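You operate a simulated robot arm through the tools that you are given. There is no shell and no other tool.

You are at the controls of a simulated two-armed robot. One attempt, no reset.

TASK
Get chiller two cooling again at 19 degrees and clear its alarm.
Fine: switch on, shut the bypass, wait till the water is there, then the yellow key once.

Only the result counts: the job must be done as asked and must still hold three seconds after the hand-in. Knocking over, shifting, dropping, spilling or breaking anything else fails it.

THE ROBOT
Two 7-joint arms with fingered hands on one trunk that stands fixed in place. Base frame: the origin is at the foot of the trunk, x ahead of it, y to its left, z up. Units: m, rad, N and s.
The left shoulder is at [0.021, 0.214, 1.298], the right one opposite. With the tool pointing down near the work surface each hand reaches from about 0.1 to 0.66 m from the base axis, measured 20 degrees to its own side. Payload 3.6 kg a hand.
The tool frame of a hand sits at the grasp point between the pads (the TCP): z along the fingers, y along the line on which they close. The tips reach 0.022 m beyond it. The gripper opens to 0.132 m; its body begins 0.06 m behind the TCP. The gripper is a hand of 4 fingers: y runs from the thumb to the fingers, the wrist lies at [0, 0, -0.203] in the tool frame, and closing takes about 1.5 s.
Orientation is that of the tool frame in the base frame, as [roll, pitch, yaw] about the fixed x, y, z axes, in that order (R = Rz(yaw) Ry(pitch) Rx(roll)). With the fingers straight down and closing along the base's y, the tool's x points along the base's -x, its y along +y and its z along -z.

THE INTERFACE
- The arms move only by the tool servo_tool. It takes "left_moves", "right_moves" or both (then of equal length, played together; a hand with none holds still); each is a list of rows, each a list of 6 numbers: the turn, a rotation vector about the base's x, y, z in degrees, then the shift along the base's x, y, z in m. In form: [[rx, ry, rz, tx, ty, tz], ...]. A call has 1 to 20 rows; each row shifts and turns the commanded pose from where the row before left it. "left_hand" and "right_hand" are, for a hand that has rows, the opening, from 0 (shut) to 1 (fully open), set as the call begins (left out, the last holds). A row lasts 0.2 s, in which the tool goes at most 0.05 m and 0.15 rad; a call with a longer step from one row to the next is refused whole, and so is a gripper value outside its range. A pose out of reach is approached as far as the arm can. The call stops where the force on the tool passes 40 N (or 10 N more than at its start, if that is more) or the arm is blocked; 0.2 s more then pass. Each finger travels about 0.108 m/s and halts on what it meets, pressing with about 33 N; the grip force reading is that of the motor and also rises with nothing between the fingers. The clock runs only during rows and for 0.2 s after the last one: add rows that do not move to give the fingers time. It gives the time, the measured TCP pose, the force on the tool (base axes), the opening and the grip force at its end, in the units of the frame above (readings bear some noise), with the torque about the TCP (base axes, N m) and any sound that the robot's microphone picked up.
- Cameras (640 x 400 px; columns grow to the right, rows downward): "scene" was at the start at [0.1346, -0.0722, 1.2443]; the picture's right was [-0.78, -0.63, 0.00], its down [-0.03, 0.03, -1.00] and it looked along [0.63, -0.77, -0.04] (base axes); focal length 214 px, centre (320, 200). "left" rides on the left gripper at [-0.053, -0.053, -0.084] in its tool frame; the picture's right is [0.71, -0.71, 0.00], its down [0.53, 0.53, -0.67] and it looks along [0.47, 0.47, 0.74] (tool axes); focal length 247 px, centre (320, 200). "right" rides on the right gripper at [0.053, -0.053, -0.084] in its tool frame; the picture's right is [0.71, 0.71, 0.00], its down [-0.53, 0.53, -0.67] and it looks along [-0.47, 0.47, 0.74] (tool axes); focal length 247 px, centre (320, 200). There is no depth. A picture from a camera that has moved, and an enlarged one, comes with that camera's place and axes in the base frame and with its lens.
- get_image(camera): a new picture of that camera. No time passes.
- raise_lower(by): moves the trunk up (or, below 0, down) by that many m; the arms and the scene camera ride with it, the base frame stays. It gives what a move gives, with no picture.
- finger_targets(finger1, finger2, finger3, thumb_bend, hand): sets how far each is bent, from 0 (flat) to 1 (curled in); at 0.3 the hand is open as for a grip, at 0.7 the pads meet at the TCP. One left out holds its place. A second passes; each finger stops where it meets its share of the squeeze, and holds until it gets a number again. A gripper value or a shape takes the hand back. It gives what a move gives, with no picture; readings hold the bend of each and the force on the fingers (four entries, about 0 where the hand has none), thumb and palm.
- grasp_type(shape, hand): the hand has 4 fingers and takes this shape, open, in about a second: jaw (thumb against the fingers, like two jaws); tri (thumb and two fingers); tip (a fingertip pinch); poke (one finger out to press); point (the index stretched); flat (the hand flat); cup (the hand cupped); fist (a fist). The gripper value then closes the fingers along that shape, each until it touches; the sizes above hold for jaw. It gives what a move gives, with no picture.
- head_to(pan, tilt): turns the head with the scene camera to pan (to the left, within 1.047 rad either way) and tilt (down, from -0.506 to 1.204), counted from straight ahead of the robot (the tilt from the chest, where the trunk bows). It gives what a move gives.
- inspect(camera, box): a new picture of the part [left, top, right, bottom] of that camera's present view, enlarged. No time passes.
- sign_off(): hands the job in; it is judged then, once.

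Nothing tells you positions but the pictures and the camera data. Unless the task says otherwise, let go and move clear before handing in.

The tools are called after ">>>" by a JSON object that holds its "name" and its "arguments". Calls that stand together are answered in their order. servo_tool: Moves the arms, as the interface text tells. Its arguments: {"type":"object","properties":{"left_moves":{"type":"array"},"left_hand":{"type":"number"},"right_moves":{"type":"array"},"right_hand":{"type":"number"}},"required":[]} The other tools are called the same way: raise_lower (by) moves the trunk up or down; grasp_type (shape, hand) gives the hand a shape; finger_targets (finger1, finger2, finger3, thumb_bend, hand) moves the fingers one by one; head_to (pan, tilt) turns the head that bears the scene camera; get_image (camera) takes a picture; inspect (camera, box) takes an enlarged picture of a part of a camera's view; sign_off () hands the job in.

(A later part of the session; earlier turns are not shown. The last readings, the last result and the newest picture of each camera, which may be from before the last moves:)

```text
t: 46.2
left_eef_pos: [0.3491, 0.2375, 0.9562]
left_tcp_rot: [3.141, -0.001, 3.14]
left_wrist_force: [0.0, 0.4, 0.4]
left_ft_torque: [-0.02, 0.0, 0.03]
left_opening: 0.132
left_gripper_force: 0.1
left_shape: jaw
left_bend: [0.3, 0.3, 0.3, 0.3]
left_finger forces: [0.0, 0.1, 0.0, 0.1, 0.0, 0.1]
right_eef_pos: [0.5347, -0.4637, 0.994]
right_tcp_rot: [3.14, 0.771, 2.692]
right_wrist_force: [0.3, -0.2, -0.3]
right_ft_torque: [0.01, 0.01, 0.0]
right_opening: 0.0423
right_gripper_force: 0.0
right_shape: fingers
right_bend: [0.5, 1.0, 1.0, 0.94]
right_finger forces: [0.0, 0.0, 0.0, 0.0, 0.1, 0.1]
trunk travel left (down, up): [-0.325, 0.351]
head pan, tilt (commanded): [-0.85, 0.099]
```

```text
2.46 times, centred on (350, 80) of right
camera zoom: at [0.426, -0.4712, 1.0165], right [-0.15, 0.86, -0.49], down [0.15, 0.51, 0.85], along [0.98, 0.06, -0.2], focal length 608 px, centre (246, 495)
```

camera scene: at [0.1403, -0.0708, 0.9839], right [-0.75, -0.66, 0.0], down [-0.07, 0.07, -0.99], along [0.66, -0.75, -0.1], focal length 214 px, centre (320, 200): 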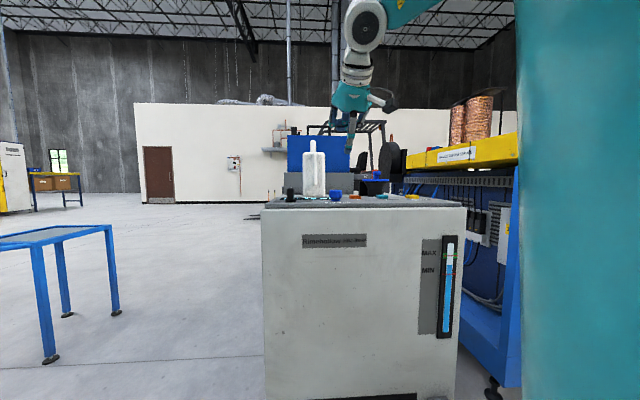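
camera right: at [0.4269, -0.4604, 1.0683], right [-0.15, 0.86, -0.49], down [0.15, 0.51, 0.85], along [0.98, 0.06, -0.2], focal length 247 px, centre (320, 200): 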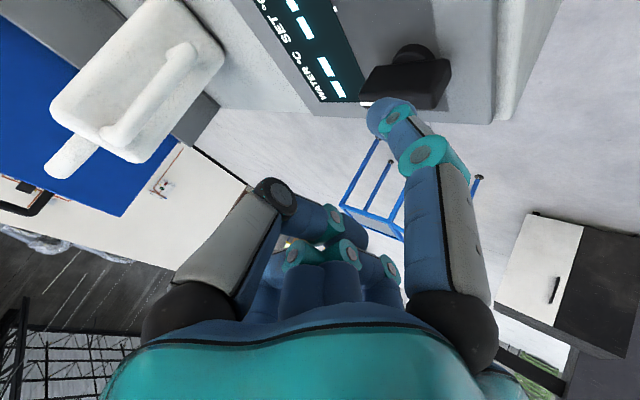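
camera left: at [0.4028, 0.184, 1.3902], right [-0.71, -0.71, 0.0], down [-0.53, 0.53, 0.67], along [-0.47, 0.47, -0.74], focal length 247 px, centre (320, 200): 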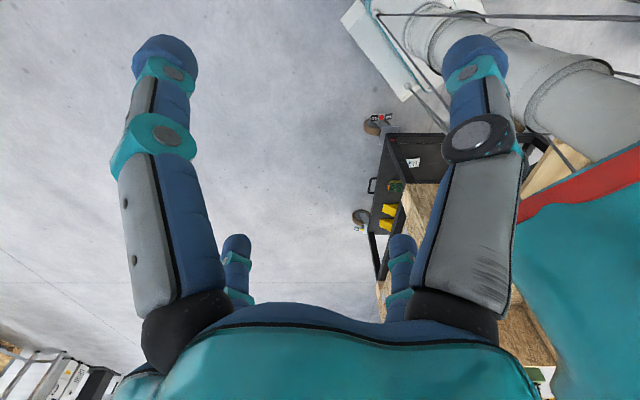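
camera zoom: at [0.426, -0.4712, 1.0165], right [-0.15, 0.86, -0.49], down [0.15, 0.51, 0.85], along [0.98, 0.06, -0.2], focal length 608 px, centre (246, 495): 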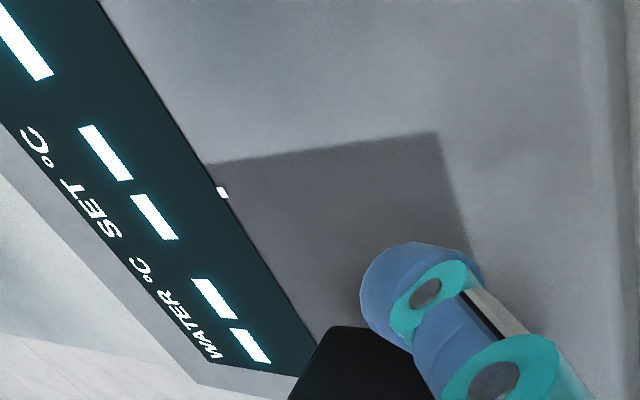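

By combining both cameras, the fingertip is at about (0.522, -0.458, 0.949) and the lever's axis at about (0.565, -0.438), so I'm now about 25 mm panel-right of it and at the right depth. I'll push again along the clockwise arc, slightly lower.

>>> {"name": "servo_tool", "arguments": {"right_moves": [[0, 0, 0, 0.0088, 0.0086, -0.004], [0, 0, 0, 0.0088, 0.0086, 0], [0, 0, 0, 0.0001, 0.0068, 0], [0, 0, 0, 0.0019, 0.0064, 0], [0, 0, 0, 0.0035, 0.0057, 0]]}}

>>> {"name": "inspect", "arguments": {"camera": "scene", "box": [270, 170, 350, 220]}}

>>> {"name": "inspect", "arguments": {"camera": "right", "box": [220, 0, 480, 160]}}

```text
t: 47.4
left_eef_pos: [0.35, 0.2374, 0.9559]
left_tcp_rot: [3.14, -0.002, -3.14]
left_wrist_force: [-0.1, -0.1, -0.2]
left_ft_torque: [0.0, 0.01, -0.02]
left_opening: 0.1318
left_gripper_force: 0.0
left_shape: jaw
left_bend: [0.3, 0.3, 0.3, 0.3]
left_finger forces: [0.0, 0.1, 0.0, 0.0, 0.0, 0.0]
right_eef_pos: [0.5596, -0.4274, 0.9882]
right_tcp_rot: [3.14, 0.771, 2.692]
right_wrist_force: [0.2, -0.1, -0.2]
right_ft_torque: [-0.02, -0.04, 0.02]
right_opening: 0.0421
right_gripper_force: 0.4
right_shape: fingers
right_bend: [0.5, 1.0, 1.0, 0.94]
right_finger forces: [0.1, 0.1, 0.1, 0.1, 0.0, 0.0]
trunk travel left (down, up): [-0.325, 0.351]
head pan, tilt (commanded): [-0.85, 0.099]
```

```text
8.00 times, centred on (310, 195) of scene
camera zoom: at [0.1403, -0.0708, 0.9839], right [-0.75, -0.66, 0.0], down [-0.07, 0.07, -0.99], along [0.66, -0.75, -0.1], focal length 1716 px, centre (400, 240)
```

zoom: 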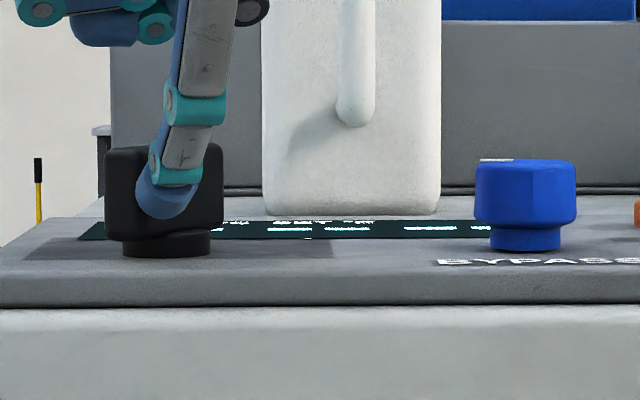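

```text
2.46 times, centred on (350, 80) of right
camera zoom: at [0.4489, -0.4345, 1.0125], right [-0.15, 0.86, -0.49], down [0.15, 0.51, 0.85], along [0.98, 0.05, -0.2], focal length 608 px, centre (246, 495)
```

zoom: 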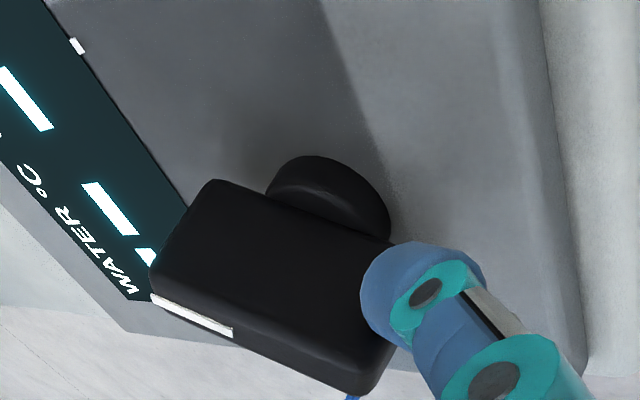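

The lever has started to turn clockwise (about 40°), still no reading on the display. I'll continue the arc.

>>> {"name": "servo_tool", "arguments": {"right_moves": [[0, 0, 0, 0.0027, 0.0042, 0], [0, 0, 0, 0.0054, 0.003, 0], [0, 0, 0, 0, 0, 0]]}}

>>> {"name": "inspect", "arguments": {"camera": "scene", "box": [270, 170, 350, 220]}}

>>> {"name": "inspect", "arguments": {"camera": "right", "box": [200, 0, 460, 160]}}

```text
t: 48.2
left_eef_pos: [0.3484, 0.2378, 0.9559]
left_tcp_rot: [3.142, 0.001, 3.141]
left_wrist_force: [-0.5, 0.3, -1.1]
left_ft_torque: [0.02, 0.01, 0.01]
left_opening: 0.132
left_gripper_force: 0.1
left_shape: jaw
left_bend: [0.3, 0.3, 0.3, 0.3]
left_finger forces: [0.0, 0.0, 0.1, 0.1, 0.0, 0.0]
right_eef_pos: [0.5665, -0.4188, 0.9898]
right_tcp_rot: [3.141, 0.77, 2.691]
right_wrist_force: [-0.7, 0.5, -0.8]
right_ft_torque: [0.02, 0.02, 0.01]
right_opening: 0.0423
right_gripper_force: 0.5
right_shape: fingers
right_bend: [0.5, 1.0, 1.0, 0.94]
right_finger forces: [0.2, 0.0, 0.0, 0.1, 0.1, 0.1]
trunk travel left (down, up): [-0.325, 0.351]
head pan, tilt (commanded): [-0.85, 0.099]
```

```text
8.00 times, centred on (310, 195) of scene
camera zoom: at [0.1402, -0.0708, 0.9839], right [-0.75, -0.66, 0.0], down [-0.07, 0.07, -0.99], along [0.66, -0.75, -0.1], focal length 1716 px, centre (400, 240)
```

zoom: 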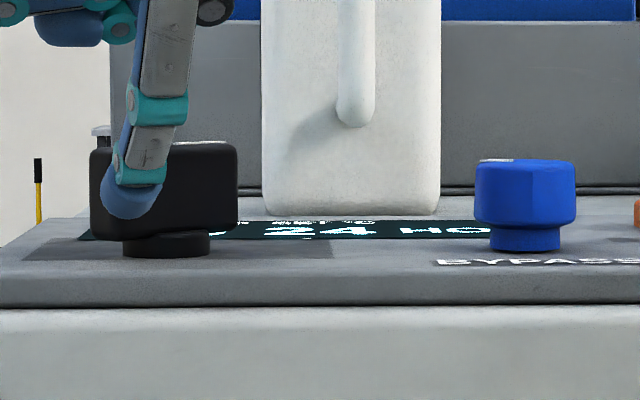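

```text
2.46 times, centred on (330, 80) of right
camera zoom: at [0.4566, -0.427, 1.0126], right [-0.15, 0.86, -0.49], down [0.15, 0.51, 0.85], along [0.98, 0.05, -0.2], focal length 608 px, centre (295, 495)
```

zoom: 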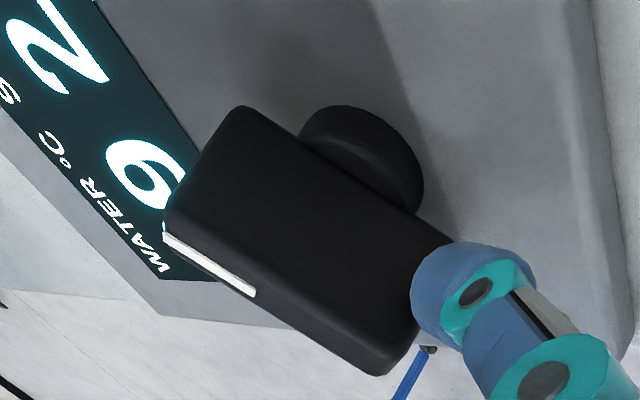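

The display has lit: water about 26, set 24, and a third field starting "HO". I'll nudge the lever slightly further so it is firmly on, then read the display.

>>> {"name": "servo_tool", "arguments": {"right_moves": [[0, 0, 0, 0.0045, 0.0012, 0], [0, 0, 0, 0, 0, 0]]}}

>>> {"name": "inspect", "arguments": {"camera": "scene", "box": [270, 170, 350, 220]}}

>>> {"name": "get_image", "arguments": {"camera": "right"}}

```text
t: 48.8
left_eef_pos: [0.3506, 0.2368, 0.9575]
left_tcp_rot: [3.141, 0.001, -3.141]
left_wrist_force: [-0.1, 0.1, 0.2]
left_ft_torque: [0.01, 0.0, -0.02]
left_opening: 0.1318
left_gripper_force: 0.1
left_shape: jaw
left_bend: [0.3, 0.3, 0.3, 0.3]
left_finger forces: [0.0, 0.0, 0.1, 0.0, 0.1, 0.0]
right_eef_pos: [0.5705, -0.4186, 0.9904]
right_tcp_rot: [3.14, 0.771, 2.691]
right_wrist_force: [-0.5, 0.0, 0.0]
right_ft_torque: [-0.02, -0.01, -0.01]
right_opening: 0.0425
right_gripper_force: 0.0
right_shape: fingers
right_bend: [0.5, 1.0, 1.0, 0.94]
right_finger forces: [0.1, 0.1, 0.0, 0.0, 0.0, 0.0]
trunk travel left (down, up): [-0.325, 0.351]
head pan, tilt (commanded): [-0.85, 0.099]
```

```text
8.00 times, centred on (310, 195) of scene
camera zoom: at [0.1402, -0.0708, 0.9839], right [-0.75, -0.66, 0.0], down [-0.07, 0.07, -0.99], along [0.66, -0.75, -0.1], focal length 1716 px, centre (400, 240)
```

zoom: 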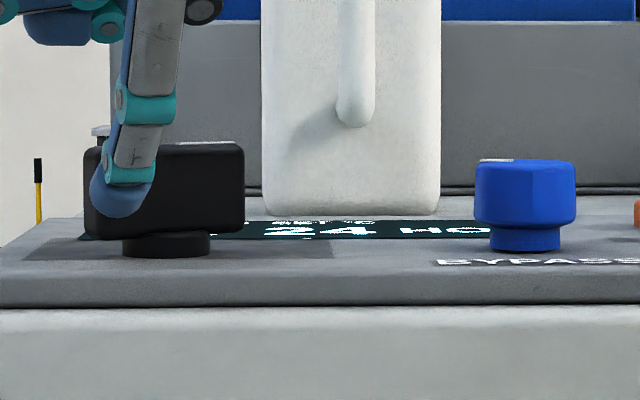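

```text
taken
camera right: at [0.4611, -0.4264, 1.0129], right [-0.15, 0.86, -0.49], down [0.15, 0.51, 0.85], along [0.98, 0.05, -0.2], focal length 247 px, centre (320, 200)
```

right: 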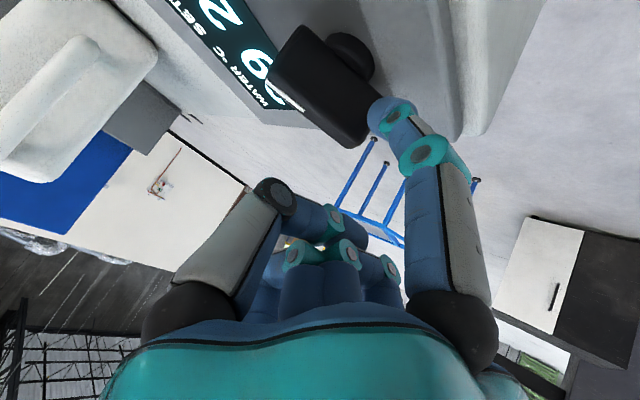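

The chiller is on: water 26-ish, set 24, and a status word. I'll pull the finger off the lever, lift clear, straighten the hand to point down over the bypass knob near (0.49, -0.533), and reread the display.

>>> {"name": "servo_tool", "arguments": {"right_moves": [[0, 0, 0, -0.008, 0.008, 0], [0, 0, 0, -0.006, 0.006, 0.02], [0, 0, 0, 0, 0, 0.04], [3.21, 6.63, 0, -0.0145, -0.016, 0], [3.21, 6.63, 0, -0.0145, -0.016, 0], [3.21, 6.63, 0, -0.0145, -0.016, 0], [3.21, 6.63, 0, -0.0145, -0.016, 0], [3.21, 6.63, 0, -0.0145, -0.016, 0], [3.21, 6.63, 0, -0.0145, -0.016, 0]]}}

>>> {"name": "get_image", "arguments": {"camera": "right"}}

>>> {"name": "inspect", "arguments": {"camera": "scene", "box": [260, 130, 420, 230]}}

```text
t: 50.8
left_eef_pos: [0.3498, 0.2379, 0.9557]
left_tcp_rot: [3.141, -0.001, 3.14]
left_wrist_force: [-0.7, -0.5, -0.9]
left_ft_torque: [0.0, 0.01, 0.0]
left_opening: 0.1323
left_gripper_force: 0.1
left_shape: jaw
left_bend: [0.3, 0.3, 0.3, 0.3]
left_finger forces: [0.1, 0.1, 0.0, 0.0, 0.0, 0.0]
right_eef_pos: [0.4698, -0.5004, 1.0482]
right_tcp_rot: [3.138, -0.001, 2.693]
right_wrist_force: [-0.3, -0.5, -0.7]
right_ft_torque: [0.02, 0.0, 0.0]
right_opening: 0.0425
right_gripper_force: 0.0
right_shape: fingers
right_bend: [0.5, 1.0, 1.0, 0.94]
right_finger forces: [0.0, 0.0, 0.1, 0.0, 0.0, 0.0]
trunk travel left (down, up): [-0.325, 0.351]
head pan, tilt (commanded): [-0.85, 0.099]
```

```text
taken
camera right: at [0.3995, -0.5273, 1.1334], right [-0.33, 0.94, 0.0], down [0.7, 0.24, 0.67], along [0.63, 0.22, -0.74], focal length 247 px, centre (320, 200)
```

right: 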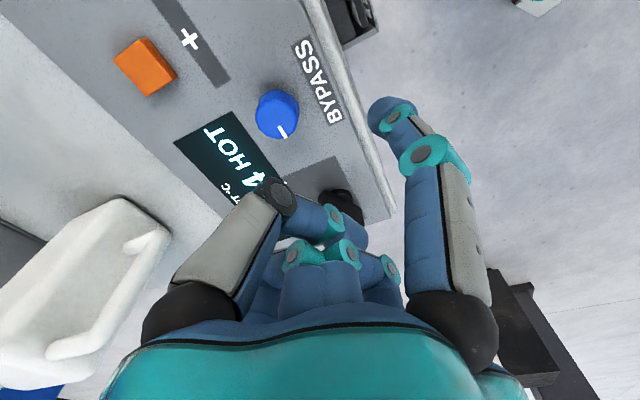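

```text
4.00 times, centred on (340, 180) of scene
camera zoom: at [0.1405, -0.0709, 0.9838], right [-0.75, -0.66, 0.0], down [-0.07, 0.07, -0.99], along [0.66, -0.75, -0.1], focal length 858 px, centre (240, 280)
```

zoom: 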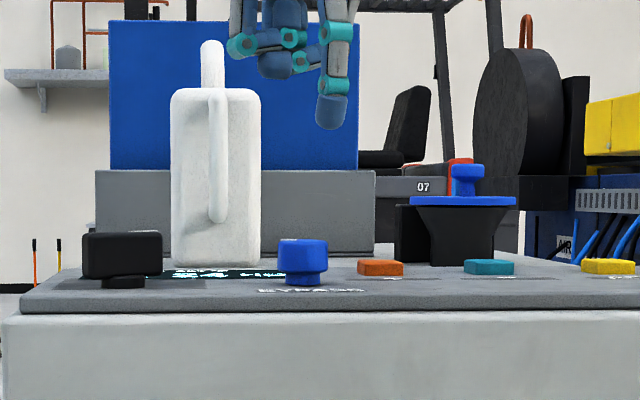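

The display reads "HOT" with set 24. I'll zoom on the bypass knob to fix its centre precisely.

>>> {"name": "inspect", "arguments": {"camera": "right", "box": [170, 60, 330, 160]}}

>>> {"name": "inspect", "arguments": {"camera": "scene", "box": [310, 180, 360, 210]}}

```text
4.00 times, centred on (250, 110) of right
camera zoom: at [0.3995, -0.5273, 1.1334], right [-0.33, 0.94, 0.0], down [0.7, 0.24, 0.67], along [0.63, 0.22, -0.74], focal length 988 px, centre (600, 560)
```

zoom: 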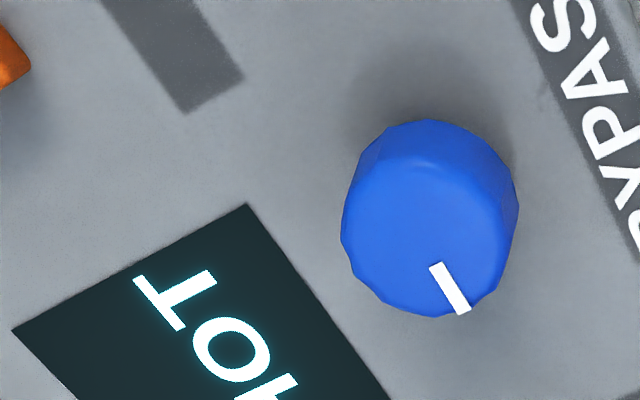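

```text
12.80 times, centred on (335, 195) of scene
camera zoom: at [0.1405, -0.0709, 0.9838], right [-0.75, -0.66, 0.0], down [-0.07, 0.07, -0.99], along [0.66, -0.75, -0.1], focal length 2745 px, centre (128, 264)
```

zoom: 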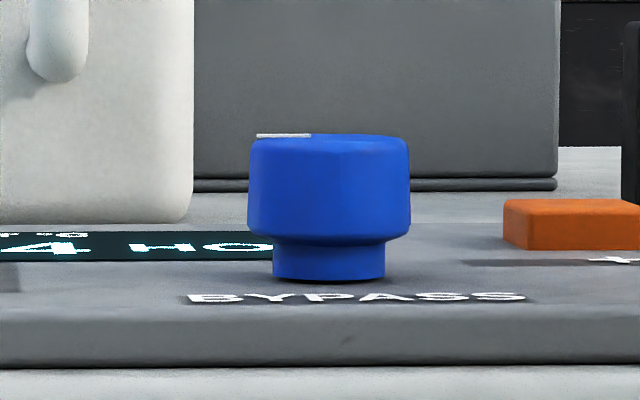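

The bypass knob is centred at about (0.487, -0.531), 34 mm wide, top at z 0.952, pointer toward panel-left. I'll open the hand to the jaw grip and turn it to the start yaw above the knob, leaving room for a 90° clockwise turn.

>>> {"name": "grasp_type", "arguments": {"shape": "jaw", "hand": "right"}}

>>> {"name": "servo_tool", "arguments": {"right_moves": [[0, 0, 7.6, 0.0021, -0.0038, -0.002], [0, 0, 7.6, 0.0021, -0.0038, -0.002], [0, 0, 7.6, 0.0021, -0.0038, -0.002], [0, 0, 7.6, 0.0021, -0.0038, -0.002], [0, 0, 7.6, 0.0021, -0.0038, -0.002], [0, 0, 7.6, 0.0021, -0.0038, -0.002], [0, 0, 7.6, 0.0021, -0.0038, -0.002], [0, 0, 7.6, 0.0021, -0.0038, -0.002]], "right_hand": 0.6}}

>>> {"name": "get_image", "arguments": {"camera": "right"}}

>>> {"name": "inspect", "arguments": {"camera": "scene", "box": [260, 130, 420, 230]}}

```text
t: 51.7
left_eef_pos: [0.3483, 0.2379, 0.9572]
left_tcp_rot: [-3.141, 0.001, -3.141]
left_wrist_force: [0.4, 0.5, 0.7]
left_ft_torque: [0.03, -0.05, 0.02]
left_opening: 0.1319
left_gripper_force: 0.0
left_shape: jaw
left_bend: [0.3, 0.3, 0.3, 0.3]
left_finger forces: [0.1, 0.1, 0.0, 0.0, 0.0, 0.0]
right_eef_pos: [0.4701, -0.5015, 1.0483]
right_tcp_rot: [3.139, -0.001, 2.692]
right_wrist_force: [-0.6, 0.3, -0.9]
right_ft_torque: [0.03, 0.0, -0.01]
right_opening: 0.1319
right_gripper_force: 0.0
right_shape: jaw
right_bend: [0.3, 0.3, 0.3, 0.3]
right_finger forces: [0.1, 0.0, 0.1, 0.1, 0.1, 0.0]
trunk travel left (down, up): [-0.325, 0.351]
head pan, tilt (commanded): [-0.85, 0.099]
```

```text
t: 53.5
left_eef_pos: [0.3492, 0.238, 0.9576]
left_tcp_rot: [3.141, -0.002, 3.141]
left_wrist_force: [-0.4, -0.5, 0.6]
left_ft_torque: [-0.04, -0.04, 0.0]
left_opening: 0.1321
left_gripper_force: 0.1
left_shape: jaw
left_bend: [0.3, 0.3, 0.3, 0.3]
left_finger forces: [0.1, 0.0, 0.0, 0.1, 0.0, 0.0]
right_eef_pos: [0.4886, -0.5308, 1.0331]
right_tcp_rot: [3.138, -0.001, -2.526]
right_wrist_force: [0.5, 0.6, 0.4]
right_ft_torque: [0.02, 0.02, 0.0]
right_opening: 0.0797
right_gripper_force: 0.0
right_shape: jaw
right_bend: [0.32, 0.32, 0.32, 0.7]
right_finger forces: [0.1, 0.0, 0.0, 0.1, 0.0, 0.0]
trunk travel left (down, up): [-0.325, 0.351]
head pan, tilt (commanded): [-0.85, 0.099]
```

```text
taken
camera right: at [0.4749, -0.6063, 1.1171], right [-0.99, 0.17, 0.0], down [0.13, 0.73, 0.67], along [0.11, 0.66, -0.74], focal length 247 px, centre (320, 200)
```

right: 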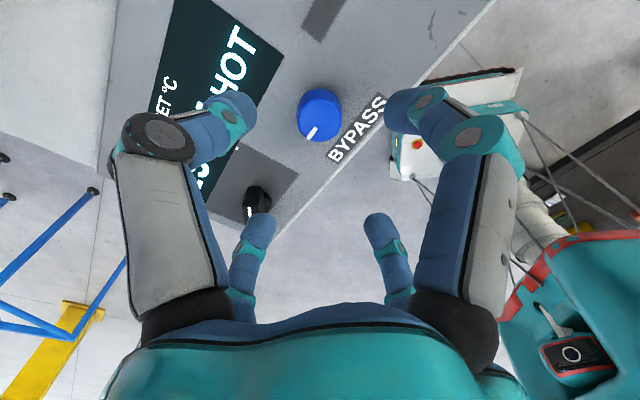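

```text
4.00 times, centred on (340, 180) of scene
camera zoom: at [0.1404, -0.0708, 0.9839], right [-0.75, -0.66, 0.0], down [-0.07, 0.07, -0.99], along [0.66, -0.75, -0.1], focal length 858 px, centre (240, 280)
```

zoom: 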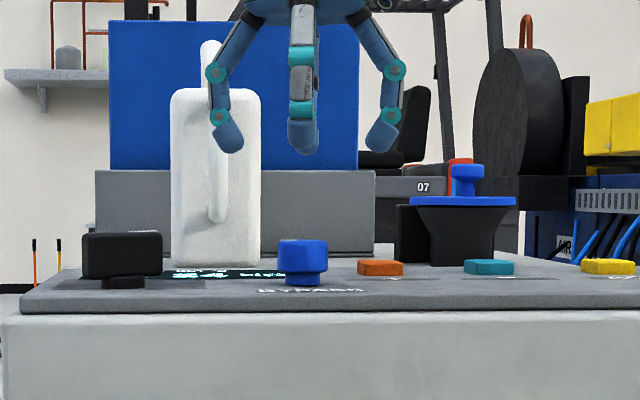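

The hand is centred over the bypass knob with the four fingers half open and clear of the lever and the keys. I'll descend so the fingertips straddle the knob's wide part (TCP z≈0.963).

>>> {"name": "servo_tool", "arguments": {"right_moves": [[0, 0, 0, -0.0005, 0, -0.024], [0, 0, 0, -0.0005, 0, -0.024], [0, 0, 0, -0.0005, 0, -0.022]]}}

>>> {"name": "inspect", "arguments": {"camera": "scene", "box": [290, 160, 390, 220]}}

>>> {"name": "get_image", "arguments": {"camera": "right"}}

```text
t: 54.3
left_eef_pos: [0.3497, 0.2379, 0.9556]
left_tcp_rot: [-3.141, -0.001, -3.14]
left_wrist_force: [1.0, 0.7, -0.1]
left_ft_torque: [-0.04, -0.02, 0.0]
left_opening: 0.1317
left_gripper_force: 0.1
left_shape: jaw
left_bend: [0.3, 0.3, 0.3, 0.3]
left_finger forces: [0.0, 0.0, 0.1, 0.0, 0.0, 0.0]
right_eef_pos: [0.4861, -0.5323, 0.9621]
right_tcp_rot: [3.138, 0.0, -2.531]
right_wrist_force: [-0.1, 0.0, 0.7]
right_ft_torque: [-0.02, 0.0, 0.0]
right_opening: 0.0798
right_gripper_force: 0.1
right_shape: jaw
right_bend: [0.32, 0.32, 0.32, 0.7]
right_finger forces: [0.0, 0.1, 0.0, 0.1, 0.0, 0.0]
trunk travel left (down, up): [-0.325, 0.351]
head pan, tilt (commanded): [-0.85, 0.099]
```

```text
6.40 times, centred on (340, 190) of scene
camera zoom: at [0.1404, -0.0708, 0.9838], right [-0.75, -0.66, 0.0], down [-0.07, 0.07, -0.99], along [0.66, -0.75, -0.1], focal length 1373 px, centre (192, 264)
```

zoom: 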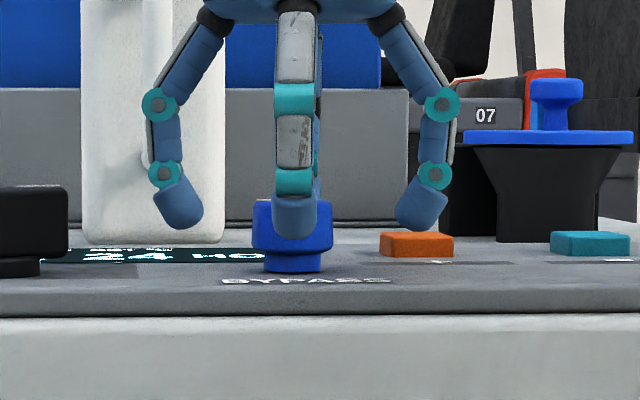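

```text
taken
camera right: at [0.4727, -0.6073, 1.0465], right [-0.98, 0.17, 0.0], down [0.13, 0.73, 0.67], along [0.11, 0.66, -0.74], focal length 247 px, centre (320, 200)
```

right: 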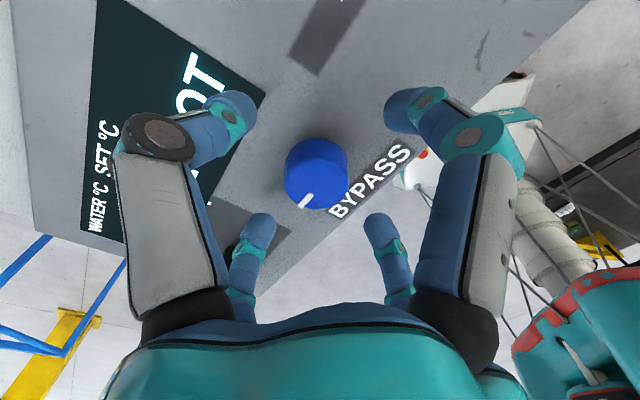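

The knob sits centrally between the four fingertips. I'll close the grip and wait for it to settle.

>>> {"name": "servo_tool", "arguments": {"right_moves": [[0, 0, 0, 0, 0, 0], [0, 0, 0, 0, 0, 0], [0, 0, 0, 0, 0, 0], [0, 0, 0, 0, 0, 0], [0, 0, 0, 0, 0, 0], [0, 0, 0, 0, 0, 0]], "right_hand": 0}}

>>> {"name": "inspect", "arguments": {"camera": "scene", "box": [290, 160, 390, 220]}}

>>> {"name": "get_image", "arguments": {"camera": "right"}}

```text
t: 55.7
left_eef_pos: [0.3491, 0.2377, 0.9567]
left_tcp_rot: [3.14, -0.002, -3.141]
left_wrist_force: [0.3, 0.1, -0.1]
left_ft_torque: [-0.02, 0.01, 0.03]
left_opening: 0.132
left_gripper_force: 0.1
left_shape: jaw
left_bend: [0.3, 0.3, 0.3, 0.3]
left_finger forces: [0.1, 0.0, 0.1, 0.0, 0.0, 0.1]
right_eef_pos: [0.4857, -0.5318, 0.9623]
right_tcp_rot: [3.137, 0.0, -2.531]
right_wrist_force: [-0.5, 2.0, -6.3]
right_ft_torque: [-0.03, 0.01, -0.03]
right_opening: 0.0272
right_gripper_force: 33.0
right_shape: jaw
right_bend: [0.76, 0.77, 0.78, 0.7]
right_finger forces: [29.2, 29.5, 29.2, 0.0, 29.9, 0.0]
trunk travel left (down, up): [-0.325, 0.351]
head pan, tilt (commanded): [-0.85, 0.099]
```

```text
6.40 times, centred on (340, 190) of scene
camera zoom: at [0.1407, -0.071, 0.9838], right [-0.75, -0.66, 0.0], down [-0.07, 0.07, -0.99], along [0.66, -0.75, -0.1], focal length 1373 px, centre (192, 264)
```

zoom: 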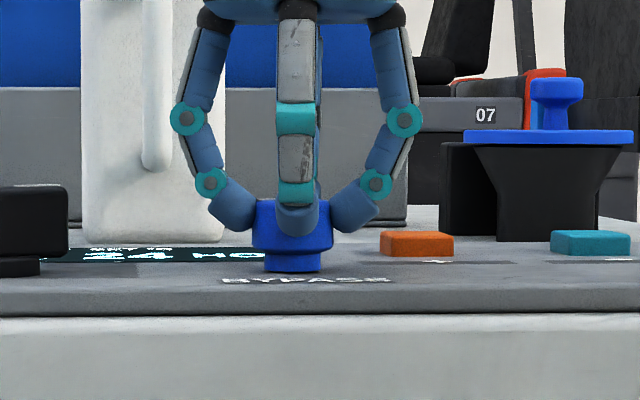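

```text
taken
camera right: at [0.4729, -0.6076, 1.0461], right [-0.98, 0.17, 0.0], down [0.13, 0.73, 0.67], along [0.11, 0.66, -0.74], focal length 247 px, centre (320, 200)
```

right: 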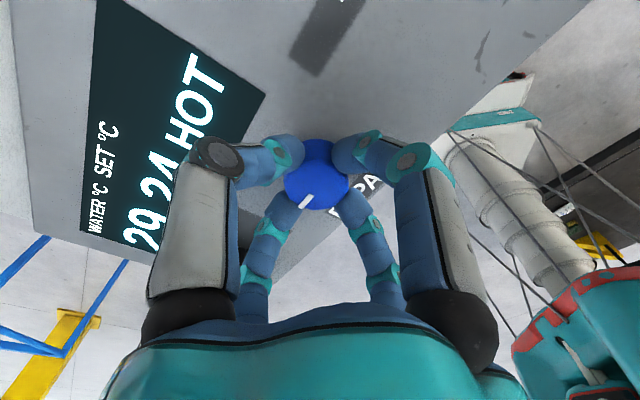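

All four fingers hold the knob at about 29 N; display shows water 29, set 24, HOT. I'll turn the knob clockwise by 40° first and watch the torque.

>>> {"name": "servo_tool", "arguments": {"right_moves": [[0, 0, -8, 0, 0, 0], [0, 0, -8, 0, 0, 0], [0, 0, -8, 0, 0, 0], [0, 0, -8, 0, 0, 0], [0, 0, -8, 0, 0, 0]]}}

>>> {"name": "get_image", "arguments": {"camera": "right"}}

```text
t: 56.9
left_eef_pos: [0.3489, 0.2385, 0.9555]
left_tcp_rot: [-3.141, 0.0, 3.14]
left_wrist_force: [0.0, 0.2, 0.6]
left_ft_torque: [-0.02, 0.0, 0.0]
left_opening: 0.1318
left_gripper_force: 0.1
left_shape: jaw
left_bend: [0.3, 0.3, 0.3, 0.3]
left_finger forces: [0.0, 0.1, 0.0, 0.0, 0.0, 0.0]
right_eef_pos: [0.486, -0.5316, 0.962]
right_tcp_rot: [3.134, -0.004, 3.053]
right_wrist_force: [-9.5, 9.4, -13.8]
right_ft_torque: [0.14, 0.17, -0.02]
right_opening: 0.0269
right_gripper_force: 33.0
right_shape: jaw
right_bend: [0.76, 0.77, 0.78, 0.7]
right_finger forces: [32.1, 31.4, 28.4, 0.1, 28.9, 0.0]
trunk travel left (down, up): [-0.325, 0.351]
head pan, tilt (commanded): [-0.85, 0.099]
```

```text
taken
camera right: at [0.428, -0.5805, 1.0466], right [-0.64, 0.77, 0.01], down [0.57, 0.47, 0.67], along [0.51, 0.43, -0.74], focal length 247 px, centre (320, 200)
```

right: 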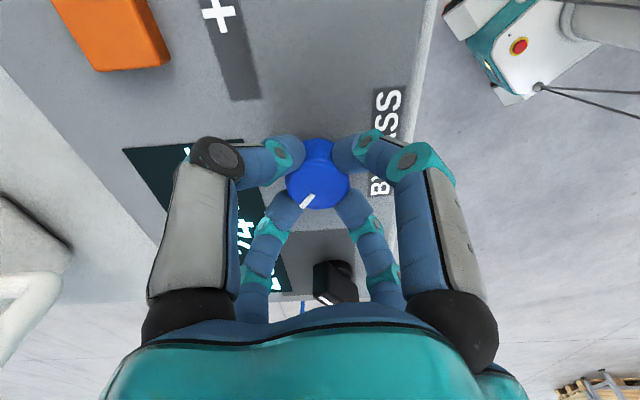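

The knob turns with the hand, free of torque. I'll carry on clockwise to about 88° total.

>>> {"name": "servo_tool", "arguments": {"right_moves": [[0, 0, -8, 0, 0, 0], [0, 0, -8, 0, 0, 0], [0, 0, -8, 0, 0, 0], [0, 0, -8, 0, 0, 0], [0, 0, -8, 0, 0, 0], [0, 0, -8, 0, 0, 0]]}}

>>> {"name": "get_image", "arguments": {"camera": "right"}}

```text
t: 58.3
left_eef_pos: [0.3497, 0.2393, 0.9557]
left_tcp_rot: [-3.14, -0.002, 3.141]
left_wrist_force: [-0.4, -0.4, -0.1]
left_ft_torque: [0.01, 0.01, 0.01]
left_opening: 0.1318
left_gripper_force: 0.1
left_shape: jaw
left_bend: [0.3, 0.3, 0.3, 0.3]
left_finger forces: [0.0, 0.0, 0.0, 0.0, 0.0, 0.1]
right_eef_pos: [0.4869, -0.5292, 0.9613]
right_tcp_rot: [3.141, -0.003, 2.216]
right_wrist_force: [-4.5, 19.3, -18.3]
right_ft_torque: [0.34, 0.1, -0.01]
right_opening: 0.0266
right_gripper_force: 33.1
right_shape: jaw
right_bend: [0.76, 0.77, 0.78, 0.7]
right_finger forces: [33.3, 30.8, 27.7, 0.0, 29.0, 0.0]
trunk travel left (down, up): [-0.325, 0.351]
head pan, tilt (commanded): [-0.85, 0.099]
```

```text
taken
camera right: at [0.4118, -0.5203, 1.047], right [0.14, 0.99, 0.0], down [0.74, -0.11, 0.67], along [0.66, -0.09, -0.74], focal length 247 px, centre (320, 200)
```

right: 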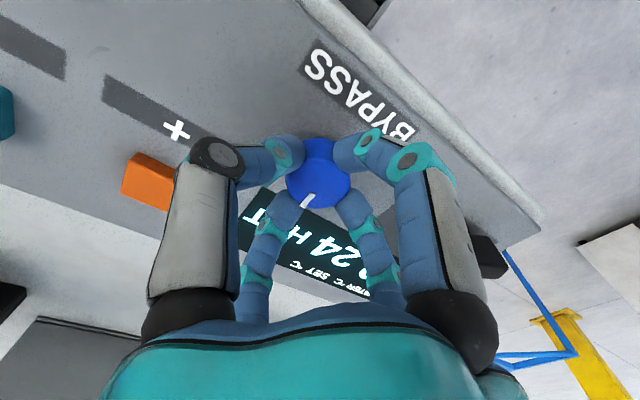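

The pointer has followed to the rear (about 88° turned), no stop felt yet. I'll read the display.

>>> {"name": "inspect", "arguments": {"camera": "right", "box": [220, 130, 420, 310]}}

>>> {"name": "inspect", "arguments": {"camera": "scene", "box": [270, 170, 370, 220]}}

```text
2.22 times, centred on (320, 220) of right
camera zoom: at [0.4118, -0.5203, 1.047], right [0.14, 0.99, 0.0], down [0.74, -0.11, 0.67], along [0.66, -0.09, -0.74], focal length 549 px, centre (320, 156)
```

zoom: 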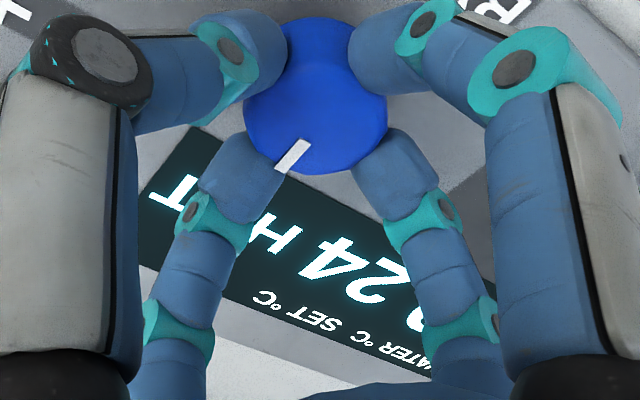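

```text
6.40 times, centred on (320, 195) of scene
camera zoom: at [0.141, -0.07, 0.9838], right [-0.75, -0.66, 0.0], down [-0.07, 0.07, -0.99], along [0.66, -0.75, -0.1], focal length 1373 px, centre (320, 232)
```

zoom: 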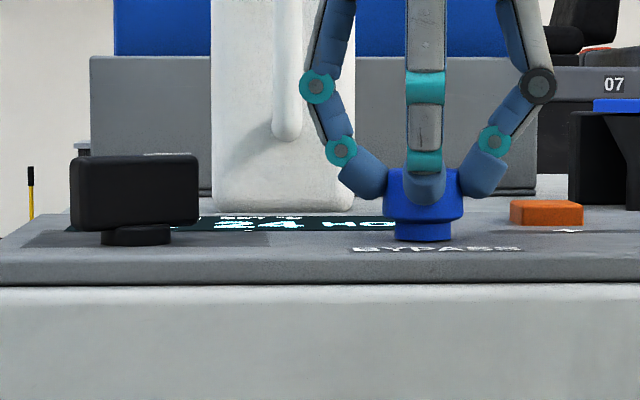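

I'll turn a little further to feel whether there is an end stop.

>>> {"name": "servo_tool", "arguments": {"right_moves": [[0, 0, -8, 0, -0.001, 0.001], [0, 0, -8, 0, -0.001, 0.001]]}}

>>> {"name": "inspect", "arguments": {"camera": "right", "box": [220, 100, 420, 260]}}

```text
t: 58.9
left_eef_pos: [0.3502, 0.2395, 0.9556]
left_tcp_rot: [-3.14, -0.001, -3.141]
left_wrist_force: [0.2, -0.2, -0.1]
left_ft_torque: [-0.01, 0.0, 0.01]
left_opening: 0.1315
left_gripper_force: 0.0
left_shape: jaw
left_bend: [0.3, 0.3, 0.3, 0.3]
left_finger forces: [0.0, 0.0, 0.0, 0.0, 0.1, 0.0]
right_eef_pos: [0.4857, -0.5298, 0.9638]
right_tcp_rot: [-3.139, -0.006, 1.944]
right_wrist_force: [-8.1, 26.3, -22.9]
right_ft_torque: [0.45, 0.03, 1.4]
right_opening: 0.0258
right_gripper_force: 33.1
right_shape: jaw
right_bend: [0.76, 0.76, 0.78, 0.7]
right_finger forces: [33.1, 41.2, 27.0, 0.1, 23.8, 0.0]
trunk travel left (down, up): [-0.325, 0.351]
head pan, tilt (commanded): [-0.85, 0.099]
```

```text
2.50 times, centred on (320, 180) of right
camera zoom: at [0.4167, -0.5009, 1.0481], right [0.4, 0.92, 0.0], down [0.68, -0.3, 0.66], along [0.61, -0.26, -0.75], focal length 617 px, centre (320, 250)
```

zoom: 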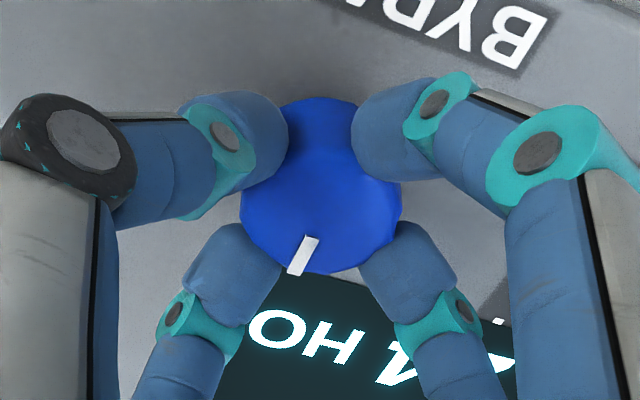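

Torque jumped to 1.4 N·m: the knob is on its clockwise end stop, pointer to the rear, so the bypass is shut. I'll open the fingers, lift straight up, and look at the display.

>>> {"name": "servo_tool", "arguments": {"right_moves": [[0, 0, 0, 0, 0, 0], [0, 0, 0, 0, 0, 0], [0, 0, 0, 0, 0, 0], [0, 0, 0, 0, 0, 0], [0, 0, 0, 0, 0, 0.02], [0, 0, 0, 0, 0, 0.03], [0, 0, 0, 0, 0, 0.03]], "right_hand": 0.6}}

>>> {"name": "get_image", "arguments": {"camera": "right"}}

>>> {"name": "inspect", "arguments": {"camera": "right", "box": [220, 60, 460, 220]}}

```text
t: 60.5
left_eef_pos: [0.349, 0.2383, 0.9566]
left_tcp_rot: [-3.141, 0.0, -3.141]
left_wrist_force: [0.2, -0.7, 0.7]
left_ft_torque: [0.03, -0.02, -0.04]
left_opening: 0.1318
left_gripper_force: 0.1
left_shape: jaw
left_bend: [0.3, 0.3, 0.3, 0.3]
left_finger forces: [0.0, 0.0, 0.0, 0.0, 0.0, 0.1]
right_eef_pos: [0.4847, -0.5332, 1.0444]
right_tcp_rot: [3.14, -0.001, 1.938]
right_wrist_force: [-0.3, -0.8, 0.5]
right_ft_torque: [0.01, 0.0, -0.04]
right_opening: 0.0786
right_gripper_force: 0.0
right_shape: jaw
right_bend: [0.32, 0.32, 0.32, 0.7]
right_finger forces: [0.1, 0.0, 0.0, 0.0, 0.0, 0.1]
trunk travel left (down, up): [-0.325, 0.351]
head pan, tilt (commanded): [-0.85, 0.099]
```

```text
taken
camera right: at [0.4161, -0.5045, 1.1286], right [0.41, 0.91, 0.0], down [0.68, -0.3, 0.67], along [0.61, -0.27, -0.74], focal length 247 px, centre (320, 200)
```

right: 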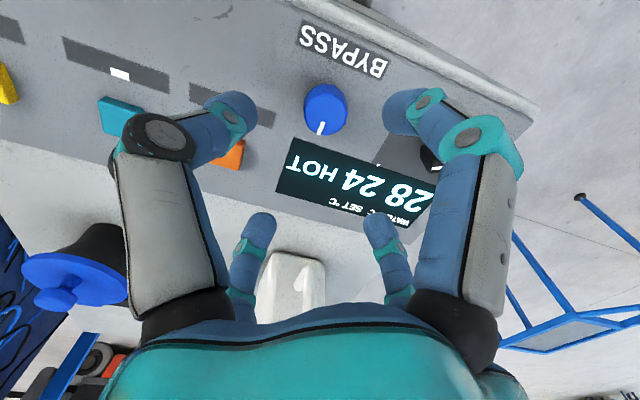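

```text
2.50 times, centred on (340, 140) of right
camera zoom: at [0.4161, -0.5045, 1.1286], right [0.41, 0.91, 0.0], down [0.68, -0.3, 0.67], along [0.61, -0.27, -0.74], focal length 617 px, centre (270, 350)
```

zoom: 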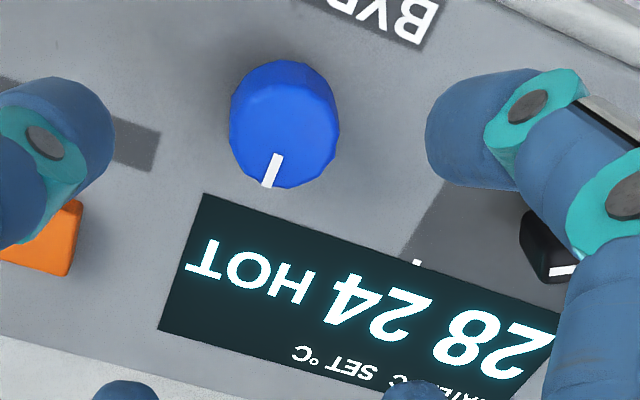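

Water has dropped to 28 with set 24 still showing HOT, so the bypass is doing its job. Next I set 19 with the teal minus key (five presses). I'll curl three fingers, keep the thumb straight, and turn the hand so the thumb points outward above the minus key near (0.434, -0.697).

>>> {"name": "finger_targets", "arguments": {"hand": "right", "finger1": 1.0, "finger2": 1.0, "finger3": 1.0, "thumb_bend": 0.5}}

>>> {"name": "servo_tool", "arguments": {"right_moves": [[0, 0, 8.2, -0.0062, -0.0104, 0], [0, 0, 8.2, -0.0062, -0.0104, 0], [0, 0, 8.2, -0.0062, -0.0104, 0], [0, 0, 8.2, -0.0062, -0.0104, 0], [0, 0, 8.2, -0.0062, -0.0104, 0], [0, 0, 8.2, -0.0062, -0.0104, 0], [0, 0, 8.2, -0.0062, -0.0104, 0], [0, 0, 8.2, -0.0062, -0.0104, 0], [0, 0, 8.2, -0.0062, -0.0104, 0], [0, 0, 8.2, -0.0062, -0.0104, 0], [0, 0, 8.2, -0.0062, -0.0104, 0], [0, 0, 8.2, -0.0062, -0.0104, 0]]}}

>>> {"name": "get_image", "arguments": {"camera": "right"}}

>>> {"name": "inspect", "arguments": {"camera": "scene", "box": [280, 130, 440, 230]}}

```text
t: 61.5
left_eef_pos: [0.3491, 0.2374, 0.9566]
left_tcp_rot: [-3.141, -0.001, 3.141]
left_wrist_force: [0.6, 0.6, -0.1]
left_ft_torque: [-0.02, -0.03, 0.02]
left_opening: 0.132
left_gripper_force: 0.1
left_shape: jaw
left_bend: [0.3, 0.3, 0.3, 0.3]
left_finger forces: [0.1, 0.0, 0.0, 0.0, 0.1, 0.0]
right_eef_pos: [0.4863, -0.5337, 1.044]
right_tcp_rot: [3.141, 0.0, 1.938]
right_wrist_force: [0.2, -0.1, -0.3]
right_ft_torque: [0.03, 0.0, 0.02]
right_opening: 0.0271
right_gripper_force: 0.0
right_shape: fingers
right_bend: [0.8, 0.81, 0.8, 0.5]
right_finger forces: [0.1, 0.1, 0.0, 0.0, 0.0, 0.0]
trunk travel left (down, up): [-0.325, 0.351]
head pan, tilt (commanded): [-0.85, 0.099]
```

```text
t: 64.1
left_eef_pos: [0.3492, 0.2375, 0.9559]
left_tcp_rot: [-3.14, 0.0, 3.142]
left_wrist_force: [-0.2, -0.2, -0.4]
left_ft_torque: [-0.04, 0.04, 0.0]
left_opening: 0.1319
left_gripper_force: 0.3
left_shape: jaw
left_bend: [0.3, 0.3, 0.3, 0.3]
left_finger forces: [0.0, 0.0, 0.1, 0.0, 0.0, 0.0]
right_eef_pos: [0.413, -0.659, 1.0453]
right_tcp_rot: [3.139, 0.0, -2.625]
right_wrist_force: [-0.3, 0.1, -0.6]
right_ft_torque: [0.03, -0.01, 0.01]
right_opening: 0.0325
right_gripper_force: 0.1
right_shape: fingers
right_bend: [0.95, 0.96, 0.95, 0.5]
right_finger forces: [0.0, 0.1, 0.0, 0.0, 0.0, 0.0]
trunk travel left (down, up): [-0.325, 0.351]
head pan, tilt (commanded): [-0.85, 0.099]
```

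```text
taken
camera right: at [0.3924, -0.733, 1.1292], right [-0.96, 0.27, 0.0], down [0.2, 0.71, 0.67], along [0.18, 0.65, -0.74], focal length 247 px, centre (320, 200)
```

right: 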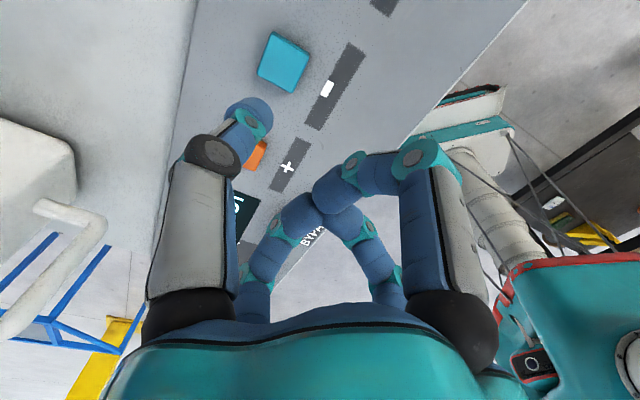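

```text
4.00 times, centred on (360, 180) of scene
camera zoom: at [0.1403, -0.0708, 0.9839], right [-0.75, -0.66, 0.0], down [-0.07, 0.07, -0.99], along [0.66, -0.75, -0.1], focal length 858 px, centre (160, 280)
```

zoom: 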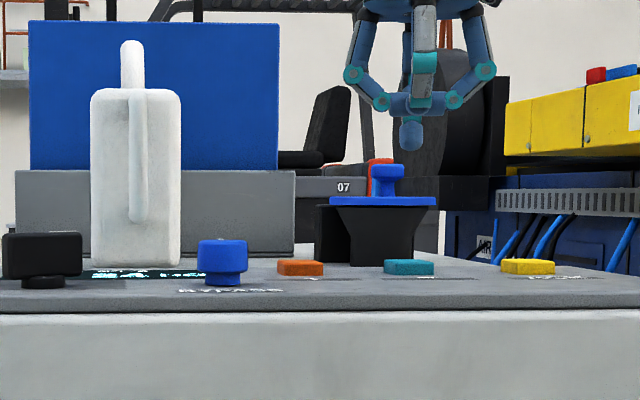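

The thumb hovers over the minus key (offset only a few mm). I'll centre it and descend to about 1.5 cm above the key.

>>> {"name": "servo_tool", "arguments": {"right_moves": [[0, 0, 0, -0.004, 0.003, -0.022], [0, 0, 0, 0, 0, -0.022], [0, 0, 0, 0, 0, -0.02]]}}

>>> {"name": "inspect", "arguments": {"camera": "right", "box": [140, 20, 380, 170]}}

>>> {"name": "inspect", "arguments": {"camera": "scene", "box": [330, 160, 430, 220]}}

```text
t: 64.9
left_eef_pos: [0.3495, 0.2364, 0.9558]
left_tcp_rot: [-3.141, -0.002, -3.141]
left_wrist_force: [-0.1, -0.3, -0.7]
left_ft_torque: [-0.03, 0.02, -0.02]
left_opening: 0.132
left_gripper_force: 0.0
left_shape: jaw
left_bend: [0.3, 0.3, 0.3, 0.3]
left_finger forces: [0.1, 0.1, 0.0, 0.1, 0.0, 0.0]
right_eef_pos: [0.4077, -0.6557, 0.9816]
right_tcp_rot: [3.14, 0.002, -2.63]
right_wrist_force: [-0.6, 0.0, 0.3]
right_ft_torque: [0.0, 0.02, -0.01]
right_opening: 0.0324
right_gripper_force: 0.1
right_shape: fingers
right_bend: [0.95, 0.96, 0.95, 0.5]
right_finger forces: [0.0, 0.0, 0.0, 0.0, 0.0, 0.0]
trunk travel left (down, up): [-0.325, 0.351]
head pan, tilt (commanded): [-0.85, 0.099]
```

```text
2.67 times, centred on (260, 95) of right
camera zoom: at [0.3874, -0.7295, 1.065], right [-0.96, 0.27, 0.0], down [0.2, 0.71, 0.67], along [0.18, 0.65, -0.74], focal length 659 px, centre (480, 480)
```

zoom: 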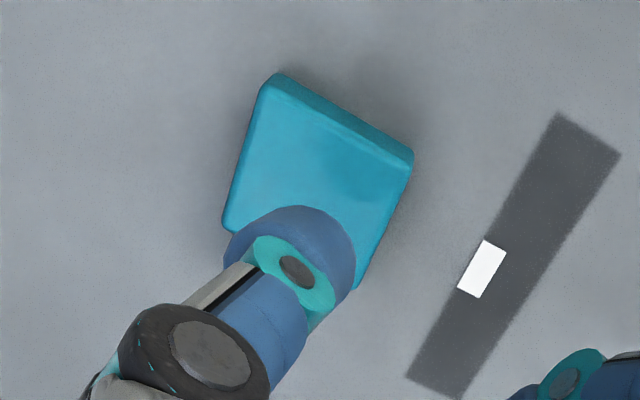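

```text
6.40 times, centred on (380, 190) of scene
camera zoom: at [0.1403, -0.0709, 0.9839], right [-0.75, -0.66, 0.0], down [-0.07, 0.07, -0.99], along [0.66, -0.75, -0.1], focal length 1373 px, centre (-64, 264)
```

zoom: 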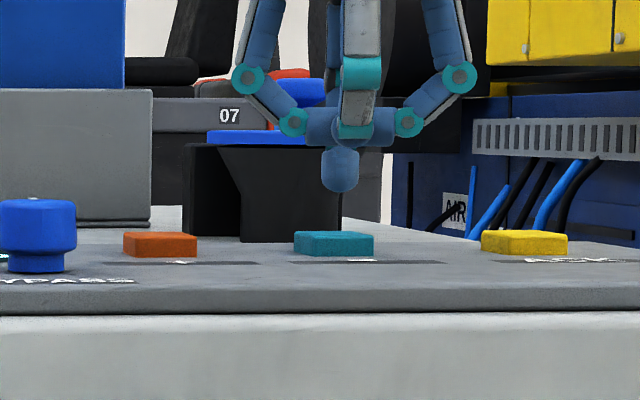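

The thumb is 2 cm directly above the minus key. I'll make the first press: down 22 mm in steps, then check.

>>> {"name": "servo_tool", "arguments": {"right_moves": [[0, 0, 0, 0, 0, -0.012], [0, 0, 0, 0, 0, -0.005], [0, 0, 0, 0, 0, -0.003], [0, 0, 0, 0, 0, -0.002]]}}

>>> {"name": "inspect", "arguments": {"camera": "scene", "box": [330, 160, 430, 220]}}

>>> {"name": "inspect", "arguments": {"camera": "scene", "box": [275, 180, 355, 215]}}

```text
t: 65.9
left_eef_pos: [0.3485, 0.2382, 0.9556]
left_tcp_rot: [3.141, -0.002, -3.142]
left_wrist_force: [0.6, -0.7, -0.9]
left_ft_torque: [-0.01, 0.01, 0.0]
left_opening: 0.1318
left_gripper_force: 0.1
left_shape: jaw
left_bend: [0.3, 0.3, 0.3, 0.3]
left_finger forces: [0.0, 0.1, 0.0, 0.1, 0.0, 0.0]
right_eef_pos: [0.4075, -0.6569, 0.9591]
right_tcp_rot: [3.138, 0.0, -2.629]
right_wrist_force: [-0.2, 0.7, 1.6]
right_ft_torque: [-0.03, -0.01, 0.02]
right_opening: 0.0327
right_gripper_force: 0.7
right_shape: fingers
right_bend: [0.95, 0.96, 0.95, 0.5]
right_finger forces: [0.1, 0.0, 0.0, 0.1, 1.0, 0.0]
trunk travel left (down, up): [-0.325, 0.351]
head pan, tilt (commanded): [-0.85, 0.099]
```

```text
6.40 times, centred on (380, 190) of scene
camera zoom: at [0.1401, -0.0707, 0.9839], right [-0.75, -0.66, 0.0], down [-0.07, 0.07, -0.99], along [0.66, -0.75, -0.1], focal length 1373 px, centre (-64, 264)
```

zoom: 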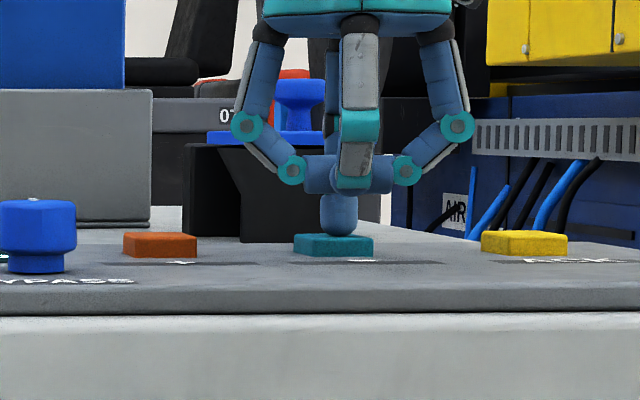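

```text
8.00 times, centred on (315, 198) of scene
camera zoom: at [0.1401, -0.0707, 0.9839], right [-0.75, -0.66, 0.0], down [-0.07, 0.07, -0.99], along [0.66, -0.75, -0.1], focal length 1716 px, centre (360, 220)
```

zoom: 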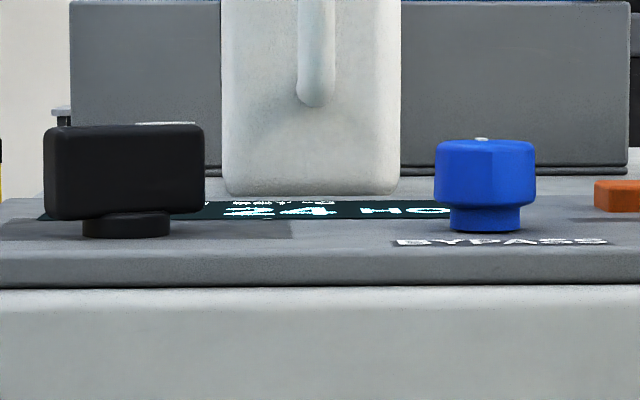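

The thumb is in contact, pressing lightly (1.6 N), SET still 24. I'll press a few millimetres deeper.

>>> {"name": "servo_tool", "arguments": {"right_moves": [[0, 0, 0, 0, 0, -0.002], [0, 0, 0, 0, 0, -0.002]]}}

>>> {"name": "inspect", "arguments": {"camera": "scene", "box": [290, 185, 330, 210]}}

>>> {"name": "inspect", "arguments": {"camera": "scene", "box": [360, 180, 410, 210]}}

```text
t: 66.5
left_eef_pos: [0.3482, 0.2381, 0.9571]
left_tcp_rot: [3.141, 0.001, -3.14]
left_wrist_force: [-0.4, 0.7, 0.5]
left_ft_torque: [0.03, -0.01, 0.02]
left_opening: 0.1319
left_gripper_force: 0.0
left_shape: jaw
left_bend: [0.3, 0.3, 0.3, 0.3]
left_finger forces: [0.0, 0.1, 0.0, 0.0, 0.0, 0.0]
right_eef_pos: [0.4068, -0.6553, 0.9569]
right_tcp_rot: [3.14, 0.001, -2.629]
right_wrist_force: [-0.7, -0.2, 6.4]
right_ft_torque: [-0.26, -0.12, -0.04]
right_opening: 0.0328
right_gripper_force: 3.5
right_shape: fingers
right_bend: [0.95, 0.96, 0.95, 0.5]
right_finger forces: [0.1, 0.0, 0.0, 0.0, 6.5, 0.0]
trunk travel left (down, up): [-0.325, 0.351]
head pan, tilt (commanded): [-0.85, 0.099]
heard: click
```

```text
16.00 times, centred on (310, 198) of scene
camera zoom: at [0.1397, -0.0703, 0.9841], right [-0.75, -0.66, 0.0], down [-0.07, 0.07, -1.0], along [0.66, -0.75, -0.1], focal length 3432 px, centre (480, 240)
```

zoom: 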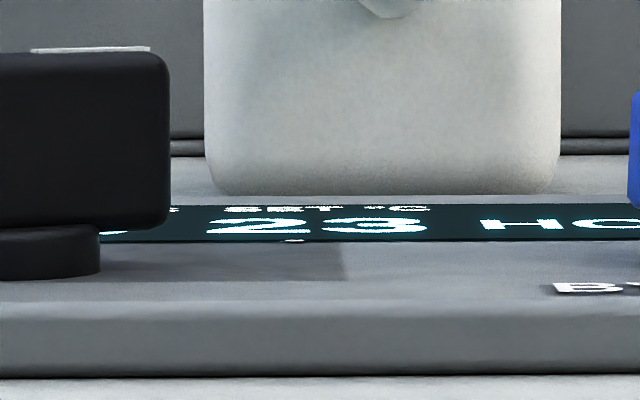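

```text
12.80 times, centred on (385, 195) of scene
camera zoom: at [0.1397, -0.0703, 0.9841], right [-0.75, -0.66, 0.0], down [-0.07, 0.07, -1.0], along [0.66, -0.75, -0.1], focal length 2745 px, centre (-512, 264)
```

zoom: 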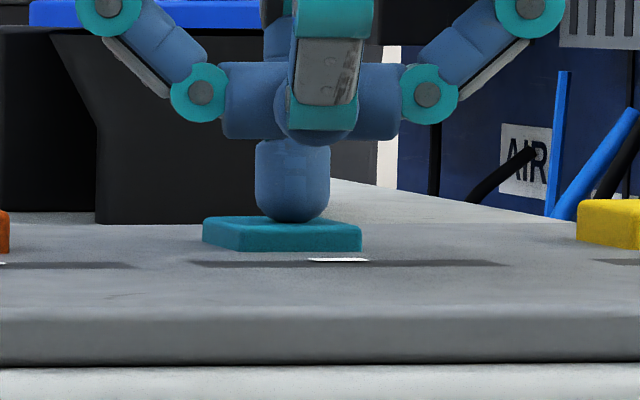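

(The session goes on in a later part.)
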